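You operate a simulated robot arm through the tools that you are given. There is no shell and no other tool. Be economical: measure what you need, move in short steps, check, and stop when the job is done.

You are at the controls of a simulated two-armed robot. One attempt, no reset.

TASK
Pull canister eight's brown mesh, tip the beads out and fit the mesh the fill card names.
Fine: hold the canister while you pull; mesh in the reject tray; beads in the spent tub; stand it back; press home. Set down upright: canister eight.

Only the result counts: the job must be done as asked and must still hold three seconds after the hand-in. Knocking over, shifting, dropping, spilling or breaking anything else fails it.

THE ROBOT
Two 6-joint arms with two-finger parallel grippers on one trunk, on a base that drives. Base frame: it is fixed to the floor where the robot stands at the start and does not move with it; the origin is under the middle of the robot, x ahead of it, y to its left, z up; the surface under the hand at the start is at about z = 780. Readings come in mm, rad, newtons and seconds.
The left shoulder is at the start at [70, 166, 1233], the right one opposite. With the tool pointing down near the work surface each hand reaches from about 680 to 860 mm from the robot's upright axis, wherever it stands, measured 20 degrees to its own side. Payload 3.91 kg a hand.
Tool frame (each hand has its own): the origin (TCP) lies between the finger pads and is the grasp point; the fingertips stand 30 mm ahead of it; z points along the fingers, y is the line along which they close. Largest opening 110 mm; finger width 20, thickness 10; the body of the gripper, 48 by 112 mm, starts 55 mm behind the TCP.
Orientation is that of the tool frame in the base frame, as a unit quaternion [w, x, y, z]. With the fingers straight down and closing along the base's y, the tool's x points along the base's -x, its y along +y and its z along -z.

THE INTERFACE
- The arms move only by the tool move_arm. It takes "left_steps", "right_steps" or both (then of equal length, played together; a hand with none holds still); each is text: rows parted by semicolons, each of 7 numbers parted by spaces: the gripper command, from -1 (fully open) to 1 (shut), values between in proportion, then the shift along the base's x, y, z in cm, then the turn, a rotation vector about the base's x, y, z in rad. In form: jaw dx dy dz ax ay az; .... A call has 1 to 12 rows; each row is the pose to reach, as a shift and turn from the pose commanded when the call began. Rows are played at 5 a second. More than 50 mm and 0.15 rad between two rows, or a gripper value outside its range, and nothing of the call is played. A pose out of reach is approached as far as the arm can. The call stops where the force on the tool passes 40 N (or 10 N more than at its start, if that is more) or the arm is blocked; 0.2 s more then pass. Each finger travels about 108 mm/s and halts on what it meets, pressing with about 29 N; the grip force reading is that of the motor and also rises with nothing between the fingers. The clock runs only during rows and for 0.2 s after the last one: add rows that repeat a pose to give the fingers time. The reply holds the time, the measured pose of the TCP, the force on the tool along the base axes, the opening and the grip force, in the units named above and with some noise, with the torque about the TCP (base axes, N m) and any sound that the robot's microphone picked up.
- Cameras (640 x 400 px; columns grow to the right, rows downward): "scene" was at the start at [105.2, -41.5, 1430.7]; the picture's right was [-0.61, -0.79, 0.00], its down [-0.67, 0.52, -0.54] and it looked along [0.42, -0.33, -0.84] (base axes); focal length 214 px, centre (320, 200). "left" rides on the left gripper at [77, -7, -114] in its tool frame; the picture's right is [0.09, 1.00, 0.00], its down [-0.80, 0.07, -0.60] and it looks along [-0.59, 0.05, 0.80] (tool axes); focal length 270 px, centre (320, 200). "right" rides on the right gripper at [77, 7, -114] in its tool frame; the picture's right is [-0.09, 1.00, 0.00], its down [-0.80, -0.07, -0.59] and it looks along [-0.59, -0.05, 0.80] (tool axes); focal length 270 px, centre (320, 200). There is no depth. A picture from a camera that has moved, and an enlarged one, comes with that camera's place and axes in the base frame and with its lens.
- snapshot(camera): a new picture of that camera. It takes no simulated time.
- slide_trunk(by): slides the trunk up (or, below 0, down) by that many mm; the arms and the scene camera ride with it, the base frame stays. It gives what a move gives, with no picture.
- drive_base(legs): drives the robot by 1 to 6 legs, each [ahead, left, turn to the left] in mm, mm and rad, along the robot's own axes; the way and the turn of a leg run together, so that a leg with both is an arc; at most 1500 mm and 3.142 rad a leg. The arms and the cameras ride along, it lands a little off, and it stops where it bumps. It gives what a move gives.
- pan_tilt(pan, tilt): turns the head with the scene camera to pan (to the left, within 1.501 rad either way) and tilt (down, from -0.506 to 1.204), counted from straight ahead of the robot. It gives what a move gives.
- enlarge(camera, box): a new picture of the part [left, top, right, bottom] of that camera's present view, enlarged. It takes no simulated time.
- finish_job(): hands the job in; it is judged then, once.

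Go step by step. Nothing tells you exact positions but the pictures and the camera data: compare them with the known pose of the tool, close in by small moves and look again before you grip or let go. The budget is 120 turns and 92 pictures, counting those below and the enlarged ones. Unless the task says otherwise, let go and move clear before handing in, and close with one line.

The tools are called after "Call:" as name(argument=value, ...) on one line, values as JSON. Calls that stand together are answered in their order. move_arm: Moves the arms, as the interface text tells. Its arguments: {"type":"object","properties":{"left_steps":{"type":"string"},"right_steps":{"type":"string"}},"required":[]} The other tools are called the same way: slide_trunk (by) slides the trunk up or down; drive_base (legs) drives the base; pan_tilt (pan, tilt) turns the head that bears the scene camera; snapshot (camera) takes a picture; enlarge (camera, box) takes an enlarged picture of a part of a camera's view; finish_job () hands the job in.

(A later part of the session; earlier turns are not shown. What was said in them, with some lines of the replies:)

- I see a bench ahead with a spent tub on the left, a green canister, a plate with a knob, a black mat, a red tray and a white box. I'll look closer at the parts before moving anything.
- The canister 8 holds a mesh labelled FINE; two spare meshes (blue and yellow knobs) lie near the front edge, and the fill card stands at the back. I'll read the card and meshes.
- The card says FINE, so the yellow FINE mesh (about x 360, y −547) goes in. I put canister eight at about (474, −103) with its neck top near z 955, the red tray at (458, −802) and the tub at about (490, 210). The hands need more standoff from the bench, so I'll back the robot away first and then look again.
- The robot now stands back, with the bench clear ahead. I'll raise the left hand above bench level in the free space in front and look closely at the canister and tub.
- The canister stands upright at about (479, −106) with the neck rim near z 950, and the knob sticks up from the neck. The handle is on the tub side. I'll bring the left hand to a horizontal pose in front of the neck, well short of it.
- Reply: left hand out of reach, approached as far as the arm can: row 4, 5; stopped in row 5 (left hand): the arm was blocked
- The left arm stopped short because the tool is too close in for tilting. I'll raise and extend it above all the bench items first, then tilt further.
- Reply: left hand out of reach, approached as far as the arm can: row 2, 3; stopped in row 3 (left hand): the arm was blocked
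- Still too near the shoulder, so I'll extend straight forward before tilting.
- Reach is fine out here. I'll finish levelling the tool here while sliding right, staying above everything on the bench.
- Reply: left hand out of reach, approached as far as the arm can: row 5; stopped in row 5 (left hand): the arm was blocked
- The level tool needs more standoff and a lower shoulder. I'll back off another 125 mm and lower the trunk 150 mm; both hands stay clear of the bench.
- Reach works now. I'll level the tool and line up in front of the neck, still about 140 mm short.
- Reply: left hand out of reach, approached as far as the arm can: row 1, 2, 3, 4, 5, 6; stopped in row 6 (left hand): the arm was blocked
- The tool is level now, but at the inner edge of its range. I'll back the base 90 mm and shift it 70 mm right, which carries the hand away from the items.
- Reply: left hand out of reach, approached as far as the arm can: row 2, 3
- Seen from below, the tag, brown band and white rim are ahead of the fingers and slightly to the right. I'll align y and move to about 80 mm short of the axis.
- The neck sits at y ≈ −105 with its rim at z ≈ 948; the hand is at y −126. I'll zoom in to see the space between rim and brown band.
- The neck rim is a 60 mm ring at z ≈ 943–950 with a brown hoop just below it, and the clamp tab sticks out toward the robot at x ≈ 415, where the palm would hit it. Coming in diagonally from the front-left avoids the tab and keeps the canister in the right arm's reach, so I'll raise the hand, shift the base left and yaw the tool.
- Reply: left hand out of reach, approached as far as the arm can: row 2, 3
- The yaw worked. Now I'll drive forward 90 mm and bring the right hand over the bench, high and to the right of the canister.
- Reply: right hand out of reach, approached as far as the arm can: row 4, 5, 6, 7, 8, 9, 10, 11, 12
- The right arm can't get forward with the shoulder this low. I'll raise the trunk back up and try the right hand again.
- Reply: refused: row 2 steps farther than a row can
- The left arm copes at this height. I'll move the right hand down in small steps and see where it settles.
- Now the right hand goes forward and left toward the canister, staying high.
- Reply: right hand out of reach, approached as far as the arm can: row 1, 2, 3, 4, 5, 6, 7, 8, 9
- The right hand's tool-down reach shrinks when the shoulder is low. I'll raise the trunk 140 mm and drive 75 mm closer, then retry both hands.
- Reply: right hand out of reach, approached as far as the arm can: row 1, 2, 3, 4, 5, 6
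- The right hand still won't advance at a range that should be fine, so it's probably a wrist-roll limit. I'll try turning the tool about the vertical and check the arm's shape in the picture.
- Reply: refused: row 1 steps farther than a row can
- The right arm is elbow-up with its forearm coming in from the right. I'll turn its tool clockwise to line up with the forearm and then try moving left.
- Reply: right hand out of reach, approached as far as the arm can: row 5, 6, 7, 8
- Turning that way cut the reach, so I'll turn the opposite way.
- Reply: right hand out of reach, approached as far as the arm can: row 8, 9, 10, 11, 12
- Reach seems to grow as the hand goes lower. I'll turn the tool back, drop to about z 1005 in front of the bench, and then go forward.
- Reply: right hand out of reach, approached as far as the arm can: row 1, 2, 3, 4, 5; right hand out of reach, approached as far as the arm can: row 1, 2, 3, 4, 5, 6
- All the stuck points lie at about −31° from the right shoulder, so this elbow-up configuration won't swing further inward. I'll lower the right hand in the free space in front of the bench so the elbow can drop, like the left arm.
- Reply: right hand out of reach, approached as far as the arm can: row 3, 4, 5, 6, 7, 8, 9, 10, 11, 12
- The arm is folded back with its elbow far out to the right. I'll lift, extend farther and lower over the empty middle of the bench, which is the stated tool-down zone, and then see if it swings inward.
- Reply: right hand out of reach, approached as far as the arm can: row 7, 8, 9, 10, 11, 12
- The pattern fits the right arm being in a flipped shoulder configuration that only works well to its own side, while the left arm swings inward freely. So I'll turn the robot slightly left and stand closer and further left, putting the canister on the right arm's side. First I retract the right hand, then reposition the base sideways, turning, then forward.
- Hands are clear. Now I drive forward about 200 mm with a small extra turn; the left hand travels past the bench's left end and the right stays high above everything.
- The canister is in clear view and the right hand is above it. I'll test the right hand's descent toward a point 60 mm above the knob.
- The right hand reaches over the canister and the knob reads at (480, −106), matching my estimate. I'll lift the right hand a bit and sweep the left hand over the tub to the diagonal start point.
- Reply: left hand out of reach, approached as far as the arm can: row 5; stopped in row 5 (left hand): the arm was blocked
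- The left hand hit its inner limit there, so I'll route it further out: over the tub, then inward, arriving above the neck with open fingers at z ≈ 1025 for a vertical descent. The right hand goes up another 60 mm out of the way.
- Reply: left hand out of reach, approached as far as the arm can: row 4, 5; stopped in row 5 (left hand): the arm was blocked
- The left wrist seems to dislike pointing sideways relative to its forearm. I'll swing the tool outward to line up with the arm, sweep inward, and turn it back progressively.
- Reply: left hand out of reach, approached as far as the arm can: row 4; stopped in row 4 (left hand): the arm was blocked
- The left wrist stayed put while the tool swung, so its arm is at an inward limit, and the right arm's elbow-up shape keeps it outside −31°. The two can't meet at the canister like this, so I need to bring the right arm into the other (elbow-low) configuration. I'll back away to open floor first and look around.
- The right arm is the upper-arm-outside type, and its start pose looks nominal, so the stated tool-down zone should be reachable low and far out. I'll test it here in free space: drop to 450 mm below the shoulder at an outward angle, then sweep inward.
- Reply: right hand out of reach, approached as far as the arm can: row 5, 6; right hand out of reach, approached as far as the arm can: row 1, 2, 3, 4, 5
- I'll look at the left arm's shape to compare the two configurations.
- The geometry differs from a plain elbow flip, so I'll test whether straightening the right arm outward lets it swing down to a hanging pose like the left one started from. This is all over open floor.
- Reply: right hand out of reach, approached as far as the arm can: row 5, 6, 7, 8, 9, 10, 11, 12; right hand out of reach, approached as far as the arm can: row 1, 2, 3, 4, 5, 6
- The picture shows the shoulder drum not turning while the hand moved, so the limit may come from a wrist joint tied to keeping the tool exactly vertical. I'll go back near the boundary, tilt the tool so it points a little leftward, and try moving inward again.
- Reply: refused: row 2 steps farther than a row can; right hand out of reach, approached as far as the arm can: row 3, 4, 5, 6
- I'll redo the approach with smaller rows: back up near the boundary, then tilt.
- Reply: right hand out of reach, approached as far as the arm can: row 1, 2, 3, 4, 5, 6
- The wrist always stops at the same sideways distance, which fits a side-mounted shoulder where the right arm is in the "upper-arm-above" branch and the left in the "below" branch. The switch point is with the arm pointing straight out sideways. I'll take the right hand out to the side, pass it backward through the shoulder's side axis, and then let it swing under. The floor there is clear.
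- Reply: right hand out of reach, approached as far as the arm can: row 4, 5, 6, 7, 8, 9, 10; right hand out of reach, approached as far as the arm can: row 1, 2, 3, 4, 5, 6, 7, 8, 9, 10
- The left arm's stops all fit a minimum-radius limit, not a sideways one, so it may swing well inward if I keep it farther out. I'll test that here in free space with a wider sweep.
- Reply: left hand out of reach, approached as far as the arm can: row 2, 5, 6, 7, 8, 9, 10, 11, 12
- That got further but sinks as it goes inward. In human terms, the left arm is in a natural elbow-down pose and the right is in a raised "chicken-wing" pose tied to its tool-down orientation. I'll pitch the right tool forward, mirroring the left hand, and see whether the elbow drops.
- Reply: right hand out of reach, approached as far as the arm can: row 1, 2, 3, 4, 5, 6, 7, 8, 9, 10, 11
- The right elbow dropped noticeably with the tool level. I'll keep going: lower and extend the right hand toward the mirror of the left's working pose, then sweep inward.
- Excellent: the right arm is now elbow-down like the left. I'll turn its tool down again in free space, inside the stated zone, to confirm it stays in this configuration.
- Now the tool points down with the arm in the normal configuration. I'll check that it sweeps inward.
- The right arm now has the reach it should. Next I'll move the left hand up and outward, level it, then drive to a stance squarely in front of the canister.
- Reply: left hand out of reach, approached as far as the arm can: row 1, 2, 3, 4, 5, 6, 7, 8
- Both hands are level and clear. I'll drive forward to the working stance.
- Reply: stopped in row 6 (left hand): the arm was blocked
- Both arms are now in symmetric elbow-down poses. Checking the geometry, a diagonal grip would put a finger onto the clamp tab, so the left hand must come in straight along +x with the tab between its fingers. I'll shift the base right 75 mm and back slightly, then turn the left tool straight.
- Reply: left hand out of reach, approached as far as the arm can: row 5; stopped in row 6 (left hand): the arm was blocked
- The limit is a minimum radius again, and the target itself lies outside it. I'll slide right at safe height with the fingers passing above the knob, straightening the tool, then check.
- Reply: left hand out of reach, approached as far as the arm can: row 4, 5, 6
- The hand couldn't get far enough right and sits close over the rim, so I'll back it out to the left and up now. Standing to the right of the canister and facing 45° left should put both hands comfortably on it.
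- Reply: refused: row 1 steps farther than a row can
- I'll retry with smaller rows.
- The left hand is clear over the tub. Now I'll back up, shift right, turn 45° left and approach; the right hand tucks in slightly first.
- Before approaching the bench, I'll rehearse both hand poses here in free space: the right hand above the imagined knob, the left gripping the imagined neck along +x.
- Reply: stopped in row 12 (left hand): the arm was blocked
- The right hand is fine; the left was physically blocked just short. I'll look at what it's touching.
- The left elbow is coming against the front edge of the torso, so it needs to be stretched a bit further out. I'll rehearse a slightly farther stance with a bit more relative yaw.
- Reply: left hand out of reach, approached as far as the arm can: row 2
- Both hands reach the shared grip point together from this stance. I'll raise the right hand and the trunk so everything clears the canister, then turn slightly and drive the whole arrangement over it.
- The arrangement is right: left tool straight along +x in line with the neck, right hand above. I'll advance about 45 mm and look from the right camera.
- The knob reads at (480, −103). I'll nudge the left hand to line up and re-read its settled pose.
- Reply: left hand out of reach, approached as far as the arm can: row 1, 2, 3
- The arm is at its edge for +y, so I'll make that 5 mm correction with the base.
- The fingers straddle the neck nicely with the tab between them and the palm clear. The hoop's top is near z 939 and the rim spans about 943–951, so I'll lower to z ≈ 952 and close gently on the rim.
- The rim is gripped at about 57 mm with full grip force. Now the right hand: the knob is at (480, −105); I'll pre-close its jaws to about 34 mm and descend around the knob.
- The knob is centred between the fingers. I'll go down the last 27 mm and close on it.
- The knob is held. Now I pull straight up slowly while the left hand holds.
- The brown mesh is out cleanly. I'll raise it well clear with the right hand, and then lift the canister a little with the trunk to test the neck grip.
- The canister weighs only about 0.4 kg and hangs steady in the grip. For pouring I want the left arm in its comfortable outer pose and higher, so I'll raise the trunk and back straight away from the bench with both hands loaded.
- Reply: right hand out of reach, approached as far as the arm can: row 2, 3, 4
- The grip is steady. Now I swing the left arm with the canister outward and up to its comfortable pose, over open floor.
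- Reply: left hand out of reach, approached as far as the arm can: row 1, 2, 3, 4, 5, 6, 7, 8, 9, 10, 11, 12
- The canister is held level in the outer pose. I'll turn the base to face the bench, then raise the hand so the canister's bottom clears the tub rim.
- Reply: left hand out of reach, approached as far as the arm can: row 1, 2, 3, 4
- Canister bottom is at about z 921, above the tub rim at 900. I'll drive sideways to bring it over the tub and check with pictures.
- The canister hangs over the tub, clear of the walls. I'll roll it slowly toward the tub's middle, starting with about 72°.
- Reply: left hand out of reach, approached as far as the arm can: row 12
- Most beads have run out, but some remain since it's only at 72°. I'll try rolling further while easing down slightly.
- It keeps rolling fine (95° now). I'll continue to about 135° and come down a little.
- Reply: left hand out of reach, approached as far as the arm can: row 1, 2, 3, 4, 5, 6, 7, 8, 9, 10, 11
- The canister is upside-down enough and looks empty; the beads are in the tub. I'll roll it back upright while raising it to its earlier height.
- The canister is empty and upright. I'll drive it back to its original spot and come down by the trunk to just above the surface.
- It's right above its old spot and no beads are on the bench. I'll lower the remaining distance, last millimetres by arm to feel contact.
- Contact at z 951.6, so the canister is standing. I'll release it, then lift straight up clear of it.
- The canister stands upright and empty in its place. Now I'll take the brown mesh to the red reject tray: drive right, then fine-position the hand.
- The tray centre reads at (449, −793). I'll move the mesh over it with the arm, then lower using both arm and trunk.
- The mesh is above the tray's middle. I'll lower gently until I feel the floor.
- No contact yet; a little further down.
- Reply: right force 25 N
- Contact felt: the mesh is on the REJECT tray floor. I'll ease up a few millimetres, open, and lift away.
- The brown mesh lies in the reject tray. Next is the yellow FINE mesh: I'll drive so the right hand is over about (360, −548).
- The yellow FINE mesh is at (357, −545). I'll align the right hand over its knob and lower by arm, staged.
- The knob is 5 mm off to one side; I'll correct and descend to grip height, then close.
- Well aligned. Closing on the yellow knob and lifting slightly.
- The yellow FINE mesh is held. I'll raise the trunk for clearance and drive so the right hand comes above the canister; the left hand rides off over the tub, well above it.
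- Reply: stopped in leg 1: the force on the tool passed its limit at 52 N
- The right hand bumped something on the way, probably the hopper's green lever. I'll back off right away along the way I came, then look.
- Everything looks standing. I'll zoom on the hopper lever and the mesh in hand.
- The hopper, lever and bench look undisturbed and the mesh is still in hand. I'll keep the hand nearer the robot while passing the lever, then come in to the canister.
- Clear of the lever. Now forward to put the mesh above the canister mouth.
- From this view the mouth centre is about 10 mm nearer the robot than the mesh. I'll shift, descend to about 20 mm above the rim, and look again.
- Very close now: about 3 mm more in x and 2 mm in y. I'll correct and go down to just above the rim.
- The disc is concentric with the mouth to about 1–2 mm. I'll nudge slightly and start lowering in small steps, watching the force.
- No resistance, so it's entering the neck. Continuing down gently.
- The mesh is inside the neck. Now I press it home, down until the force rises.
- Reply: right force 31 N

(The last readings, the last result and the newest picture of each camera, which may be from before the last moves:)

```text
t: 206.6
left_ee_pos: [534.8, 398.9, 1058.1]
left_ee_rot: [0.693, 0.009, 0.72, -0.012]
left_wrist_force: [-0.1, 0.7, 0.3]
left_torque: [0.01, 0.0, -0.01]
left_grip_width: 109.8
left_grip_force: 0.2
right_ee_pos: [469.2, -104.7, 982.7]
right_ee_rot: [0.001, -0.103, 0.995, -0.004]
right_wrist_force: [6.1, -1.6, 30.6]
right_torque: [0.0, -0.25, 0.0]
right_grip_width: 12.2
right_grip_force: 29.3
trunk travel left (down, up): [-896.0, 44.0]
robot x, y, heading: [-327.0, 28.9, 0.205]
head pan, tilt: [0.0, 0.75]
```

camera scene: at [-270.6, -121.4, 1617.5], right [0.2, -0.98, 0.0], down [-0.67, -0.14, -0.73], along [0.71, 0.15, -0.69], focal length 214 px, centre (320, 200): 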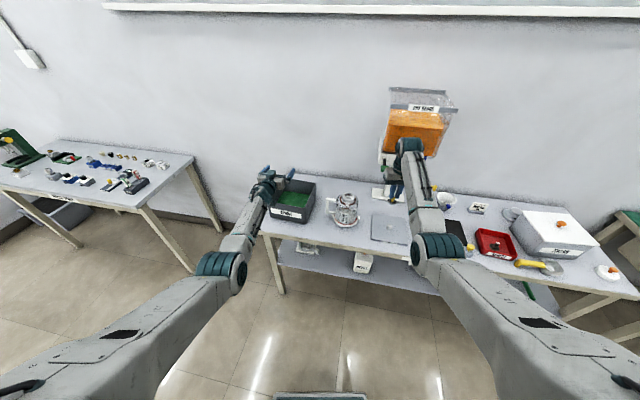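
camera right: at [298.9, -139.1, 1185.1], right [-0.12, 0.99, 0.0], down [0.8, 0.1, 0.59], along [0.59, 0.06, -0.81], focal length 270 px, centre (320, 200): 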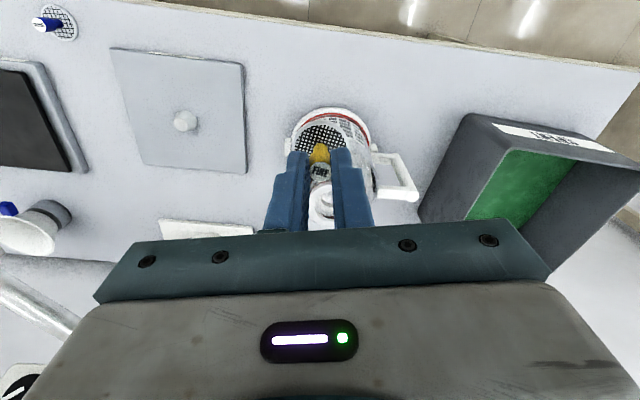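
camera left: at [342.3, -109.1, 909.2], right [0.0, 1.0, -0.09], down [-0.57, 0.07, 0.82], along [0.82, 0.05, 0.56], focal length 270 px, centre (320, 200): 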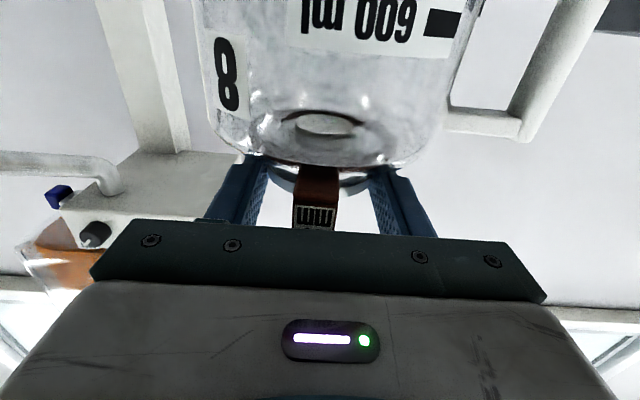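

It seats at z ≈ 983, matching the old mesh's seated height, at about 30 N. One slightly firmer push, then I'll relax.

Call:
move_arm(right_steps="0.9 0 0 -0.2 0 0 0; 0.9 0 0 -0.35 0 0 0; 0.9 0 0 -0.35 0 0 0")

Call:
move_arm(right_steps="0.9 0 0 0.5 0 0 0; 0.9 0 0 0.9 0 0 0; 0.7 0 0 0.9 0 0 0; 0.5 0 0 0.9 0 0 0; 0.45 0 0 0.9 0 0 0; 0.45 0 0 0.9 0 0 0")

Call:
enlarge(camera="right", box=[240, 80, 400, 210])

```text
t: 207.4
left_ee_pos: [533.8, 399.4, 1059.4]
left_ee_rot: [0.694, 0.008, 0.72, -0.011]
left_wrist_force: [0.4, -0.3, 0.1]
left_torque: [-0.01, 0.0, 0.02]
left_grip_width: 109.9
left_grip_force: 0.1
right_ee_pos: [468.9, -104.3, 978.9]
right_ee_rot: [0.002, -0.102, 0.995, -0.005]
right_wrist_force: [5.4, -4.0, 33.5]
right_torque: [-0.3, -0.19, 0.03]
right_grip_width: 12.0
right_grip_force: 29.1
trunk travel left (down, up): [-896.0, 44.0]
robot x, y, heading: [-332.2, 32.6, 0.206]
head pan, tilt: [0.0, 0.75]
```

```text
t: 208.8
left_ee_pos: [537.3, 398.4, 1054.9]
left_ee_rot: [0.692, 0.009, 0.722, -0.011]
left_wrist_force: [0.1, 0.0, 0.7]
left_torque: [-0.02, -0.03, 0.04]
left_grip_width: 109.9
left_grip_force: 0.1
right_ee_pos: [469.4, -103.9, 981.3]
right_ee_rot: [-0.004, -0.102, 0.995, -0.004]
right_wrist_force: [-0.5, 0.3, -0.3]
right_torque: [0.02, -0.01, -0.01]
right_grip_width: 30.3
right_grip_force: 0.1
trunk travel left (down, up): [-896.0, 44.0]
robot x, y, heading: [-332.0, 31.4, 0.205]
head pan, tilt: [0.0, 0.75]
```

```text
3.08 times, centred on (320, 145) of right
camera zoom: at [394.5, -112.3, 1097.0], right [-0.12, 0.99, -0.01], down [0.8, 0.1, 0.59], along [0.58, 0.06, -0.81], focal length 832 px, centre (320, 369)
```

zoom: 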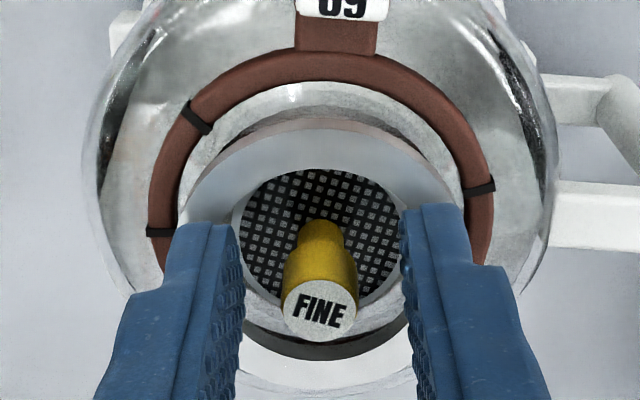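

The mesh sits level in the neck and I've let go. To make sure it's fully home, I'll lift, close the fingers, and press on the knob's top.

Call:
move_arm(right_steps="0.45 0 0 1 0 0 0; 0.45 0 0 2.5 0 0 0; 0.45 0 0 4 0 0 0; 0.8 0.1 0 4 0 0 0; 1 0.1 0 4 0 0 0; 1 0.1 0 4 0 0 0; 1 0.1 0 3 0 0 0; 1 0.1 0 2.2 0 0 0")

Call:
move_arm(right_steps="1 0 0 -0.3 0 0 0; 1 0 0 -0.6 0 0 0; 1 0 0 -0.9 0 0 0; 1 0 0 -1.2 0 0 0; 1 0 0 -1.5 0 0 0; 1 0 0 -1.8 0 0 0; 1 0 0 -2.1 0 0 0; 1 0 0 -2.4 0 0 0")

```text
t: 210.6
left_ee_pos: [537.2, 398.9, 1054.7]
left_ee_rot: [0.691, 0.009, 0.722, -0.011]
left_wrist_force: [0.0, 0.1, 0.7]
left_torque: [0.0, -0.02, 0.01]
left_grip_width: 109.9
left_grip_force: 0.1
right_ee_pos: [471.4, -104.0, 1003.4]
right_ee_rot: [-0.004, -0.101, 0.995, -0.004]
right_wrist_force: [0.6, -0.4, -0.4]
right_torque: [-0.01, -0.03, 0.02]
right_grip_width: 0.0
right_grip_force: 29.3
trunk travel left (down, up): [-896.0, 44.0]
robot x, y, heading: [-331.0, 32.4, 0.201]
head pan, tilt: [0.0, 0.75]
```

```text
t: 212.2
left_ee_pos: [536.3, 399.5, 1057.8]
left_ee_rot: [0.693, 0.009, 0.721, -0.01]
left_wrist_force: [0.3, -0.5, -0.2]
left_torque: [-0.01, 0.0, 0.0]
left_grip_width: 110.3
left_grip_force: 0.1
right_ee_pos: [475.7, -106.1, 994.4]
right_ee_rot: [0.006, -0.102, 0.995, -0.004]
right_wrist_force: [-5.6, -0.1, 23.9]
right_torque: [0.0, 0.17, 0.02]
right_grip_width: 0.0
right_grip_force: 29.1
trunk travel left (down, up): [-896.0, 44.0]
robot x, y, heading: [-332.7, 34.9, 0.211]
head pan, tilt: [0.0, 0.75]
stopped in row 8 (right hand): the force on the tool passed its limit at 43 N (the readings are from after the stop); the commanded pose is now the measured one
```

It held at 43 N with the knob top at z ≈ 964, the same height as the original seated mesh, so it's home. I'll lift off and look.

Call:
move_arm(right_steps="1 0 0 1.5 0 0 0; 1 0 0 4 0 0 0; 1 0 0 8 0 0 0; 1 0 0 12 0 0 0; 1 0 0 12 0 0 0")

Call:
snapshot(camera="right")

Call:
enlarge(camera="right", box=[240, 20, 400, 150])

```text
t: 213.4
left_ee_pos: [537.1, 398.3, 1054.5]
left_ee_rot: [0.691, 0.009, 0.722, -0.011]
left_wrist_force: [0.8, 0.6, -0.3]
left_torque: [-0.02, -0.02, -0.02]
left_grip_width: 109.9
left_grip_force: 0.0
right_ee_pos: [474.3, -107.3, 1109.8]
right_ee_rot: [0.001, -0.101, 0.995, -0.003]
right_wrist_force: [0.0, 0.5, 0.0]
right_torque: [0.02, -0.03, -0.04]
right_grip_width: 0.0
right_grip_force: 29.0
trunk travel left (down, up): [-896.0, 44.0]
robot x, y, heading: [-329.6, 32.0, 0.208]
head pan, tilt: [0.0, 0.75]
```

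```text
6 pictures are left
camera right: at [397.2, -115.3, 1224.0], right [-0.12, 0.99, -0.01], down [0.8, 0.1, 0.6], along [0.59, 0.06, -0.8], focal length 270 px, centre (320, 200)
```

right: 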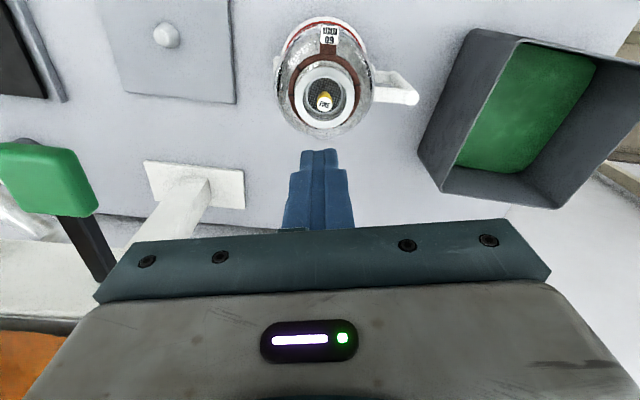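

```text
3.08 times, centred on (320, 85) of right
camera zoom: at [397.2, -115.3, 1224.0], right [-0.12, 0.99, -0.01], down [0.8, 0.1, 0.6], along [0.59, 0.06, -0.8], focal length 832 px, centre (320, 554)
```

zoom: 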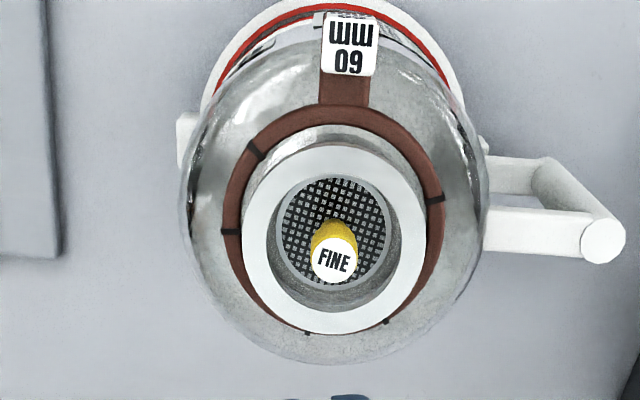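

The yellow FINE mesh sits level in the neck and the canister is upright. I'll back both hands away straight from the bench and take a final look.

Call:
drive_base(legs=[[-196, 41, 0]])

Call:
pan_tilt(pan=-0.3, tilt=0.7)

Call:
enlarge(camera="scene", box=[180, 90, 500, 270])

```text
t: 215.0
left_ee_pos: [339.1, 399.0, 1052.4]
left_ee_rot: [0.692, 0.009, 0.722, -0.011]
left_wrist_force: [-0.4, 0.7, -0.2]
left_torque: [0.03, -0.01, 0.03]
left_grip_width: 110.3
left_grip_force: 0.0
right_ee_pos: [274.9, -107.9, 1106.0]
right_ee_rot: [0.001, -0.102, 0.995, -0.004]
right_wrist_force: [0.9, 0.6, 0.0]
right_torque: [0.01, 0.01, -0.02]
right_grip_width: 0.2
right_grip_force: 29.3
trunk travel left (down, up): [-896.0, 44.0]
robot x, y, heading: [-530.4, 24.1, 0.2]
head pan, tilt: [0.0, 0.75]
```

```text
t: 215.8
left_ee_pos: [335.4, 398.0, 1054.3]
left_ee_rot: [0.693, 0.009, 0.721, -0.011]
left_wrist_force: [-0.6, 0.4, -0.2]
left_torque: [0.0, -0.01, -0.02]
left_grip_width: 110.0
left_grip_force: 0.1
right_ee_pos: [271.5, -106.0, 1109.9]
right_ee_rot: [0.003, -0.102, 0.995, -0.004]
right_wrist_force: [0.2, -0.2, -0.1]
right_torque: [0.01, 0.04, 0.01]
right_grip_width: 0.2
right_grip_force: 28.8
trunk travel left (down, up): [-896.0, 44.0]
robot x, y, heading: [-528.0, 31.9, 0.205]
head pan, tilt: [-0.3, 0.7]
```

```text
2.00 times, centred on (340, 180) of scene
camera zoom: at [-399.0, 33.8, 1622.5], right [-0.09, -1.0, 0.0], down [-0.64, 0.06, -0.77], along [0.76, -0.07, -0.64], focal length 429 px, centre (280, 240)
```

zoom: 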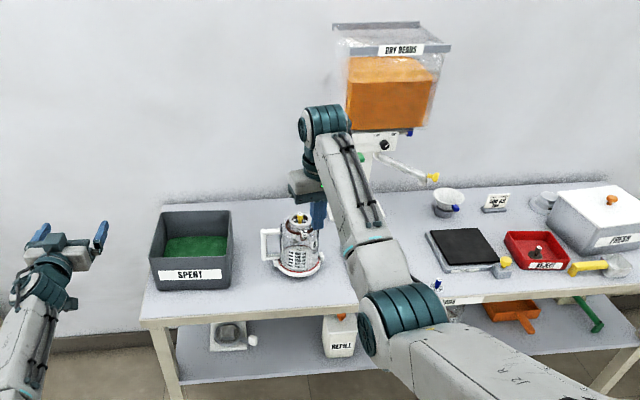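

Canister eight stands upright with the FINE mesh seated. The brown mesh is in the reject tray, the beads are in the spent tub, and both hands are clear of the bench.

Call:
finish_job()

```text
The job is handed in.
```

The job is handed in: canister eight is emptied and back upright in its place with the yellow FINE mesh pressed home, the brown mesh is in the reject tray, and the beads are in the spent tub. While I carried the new mesh over, the right hand bumped something at about 52 N, probably the dispenser's green lever. In the pictures afterwards, nothing had visibly moved or spilled.
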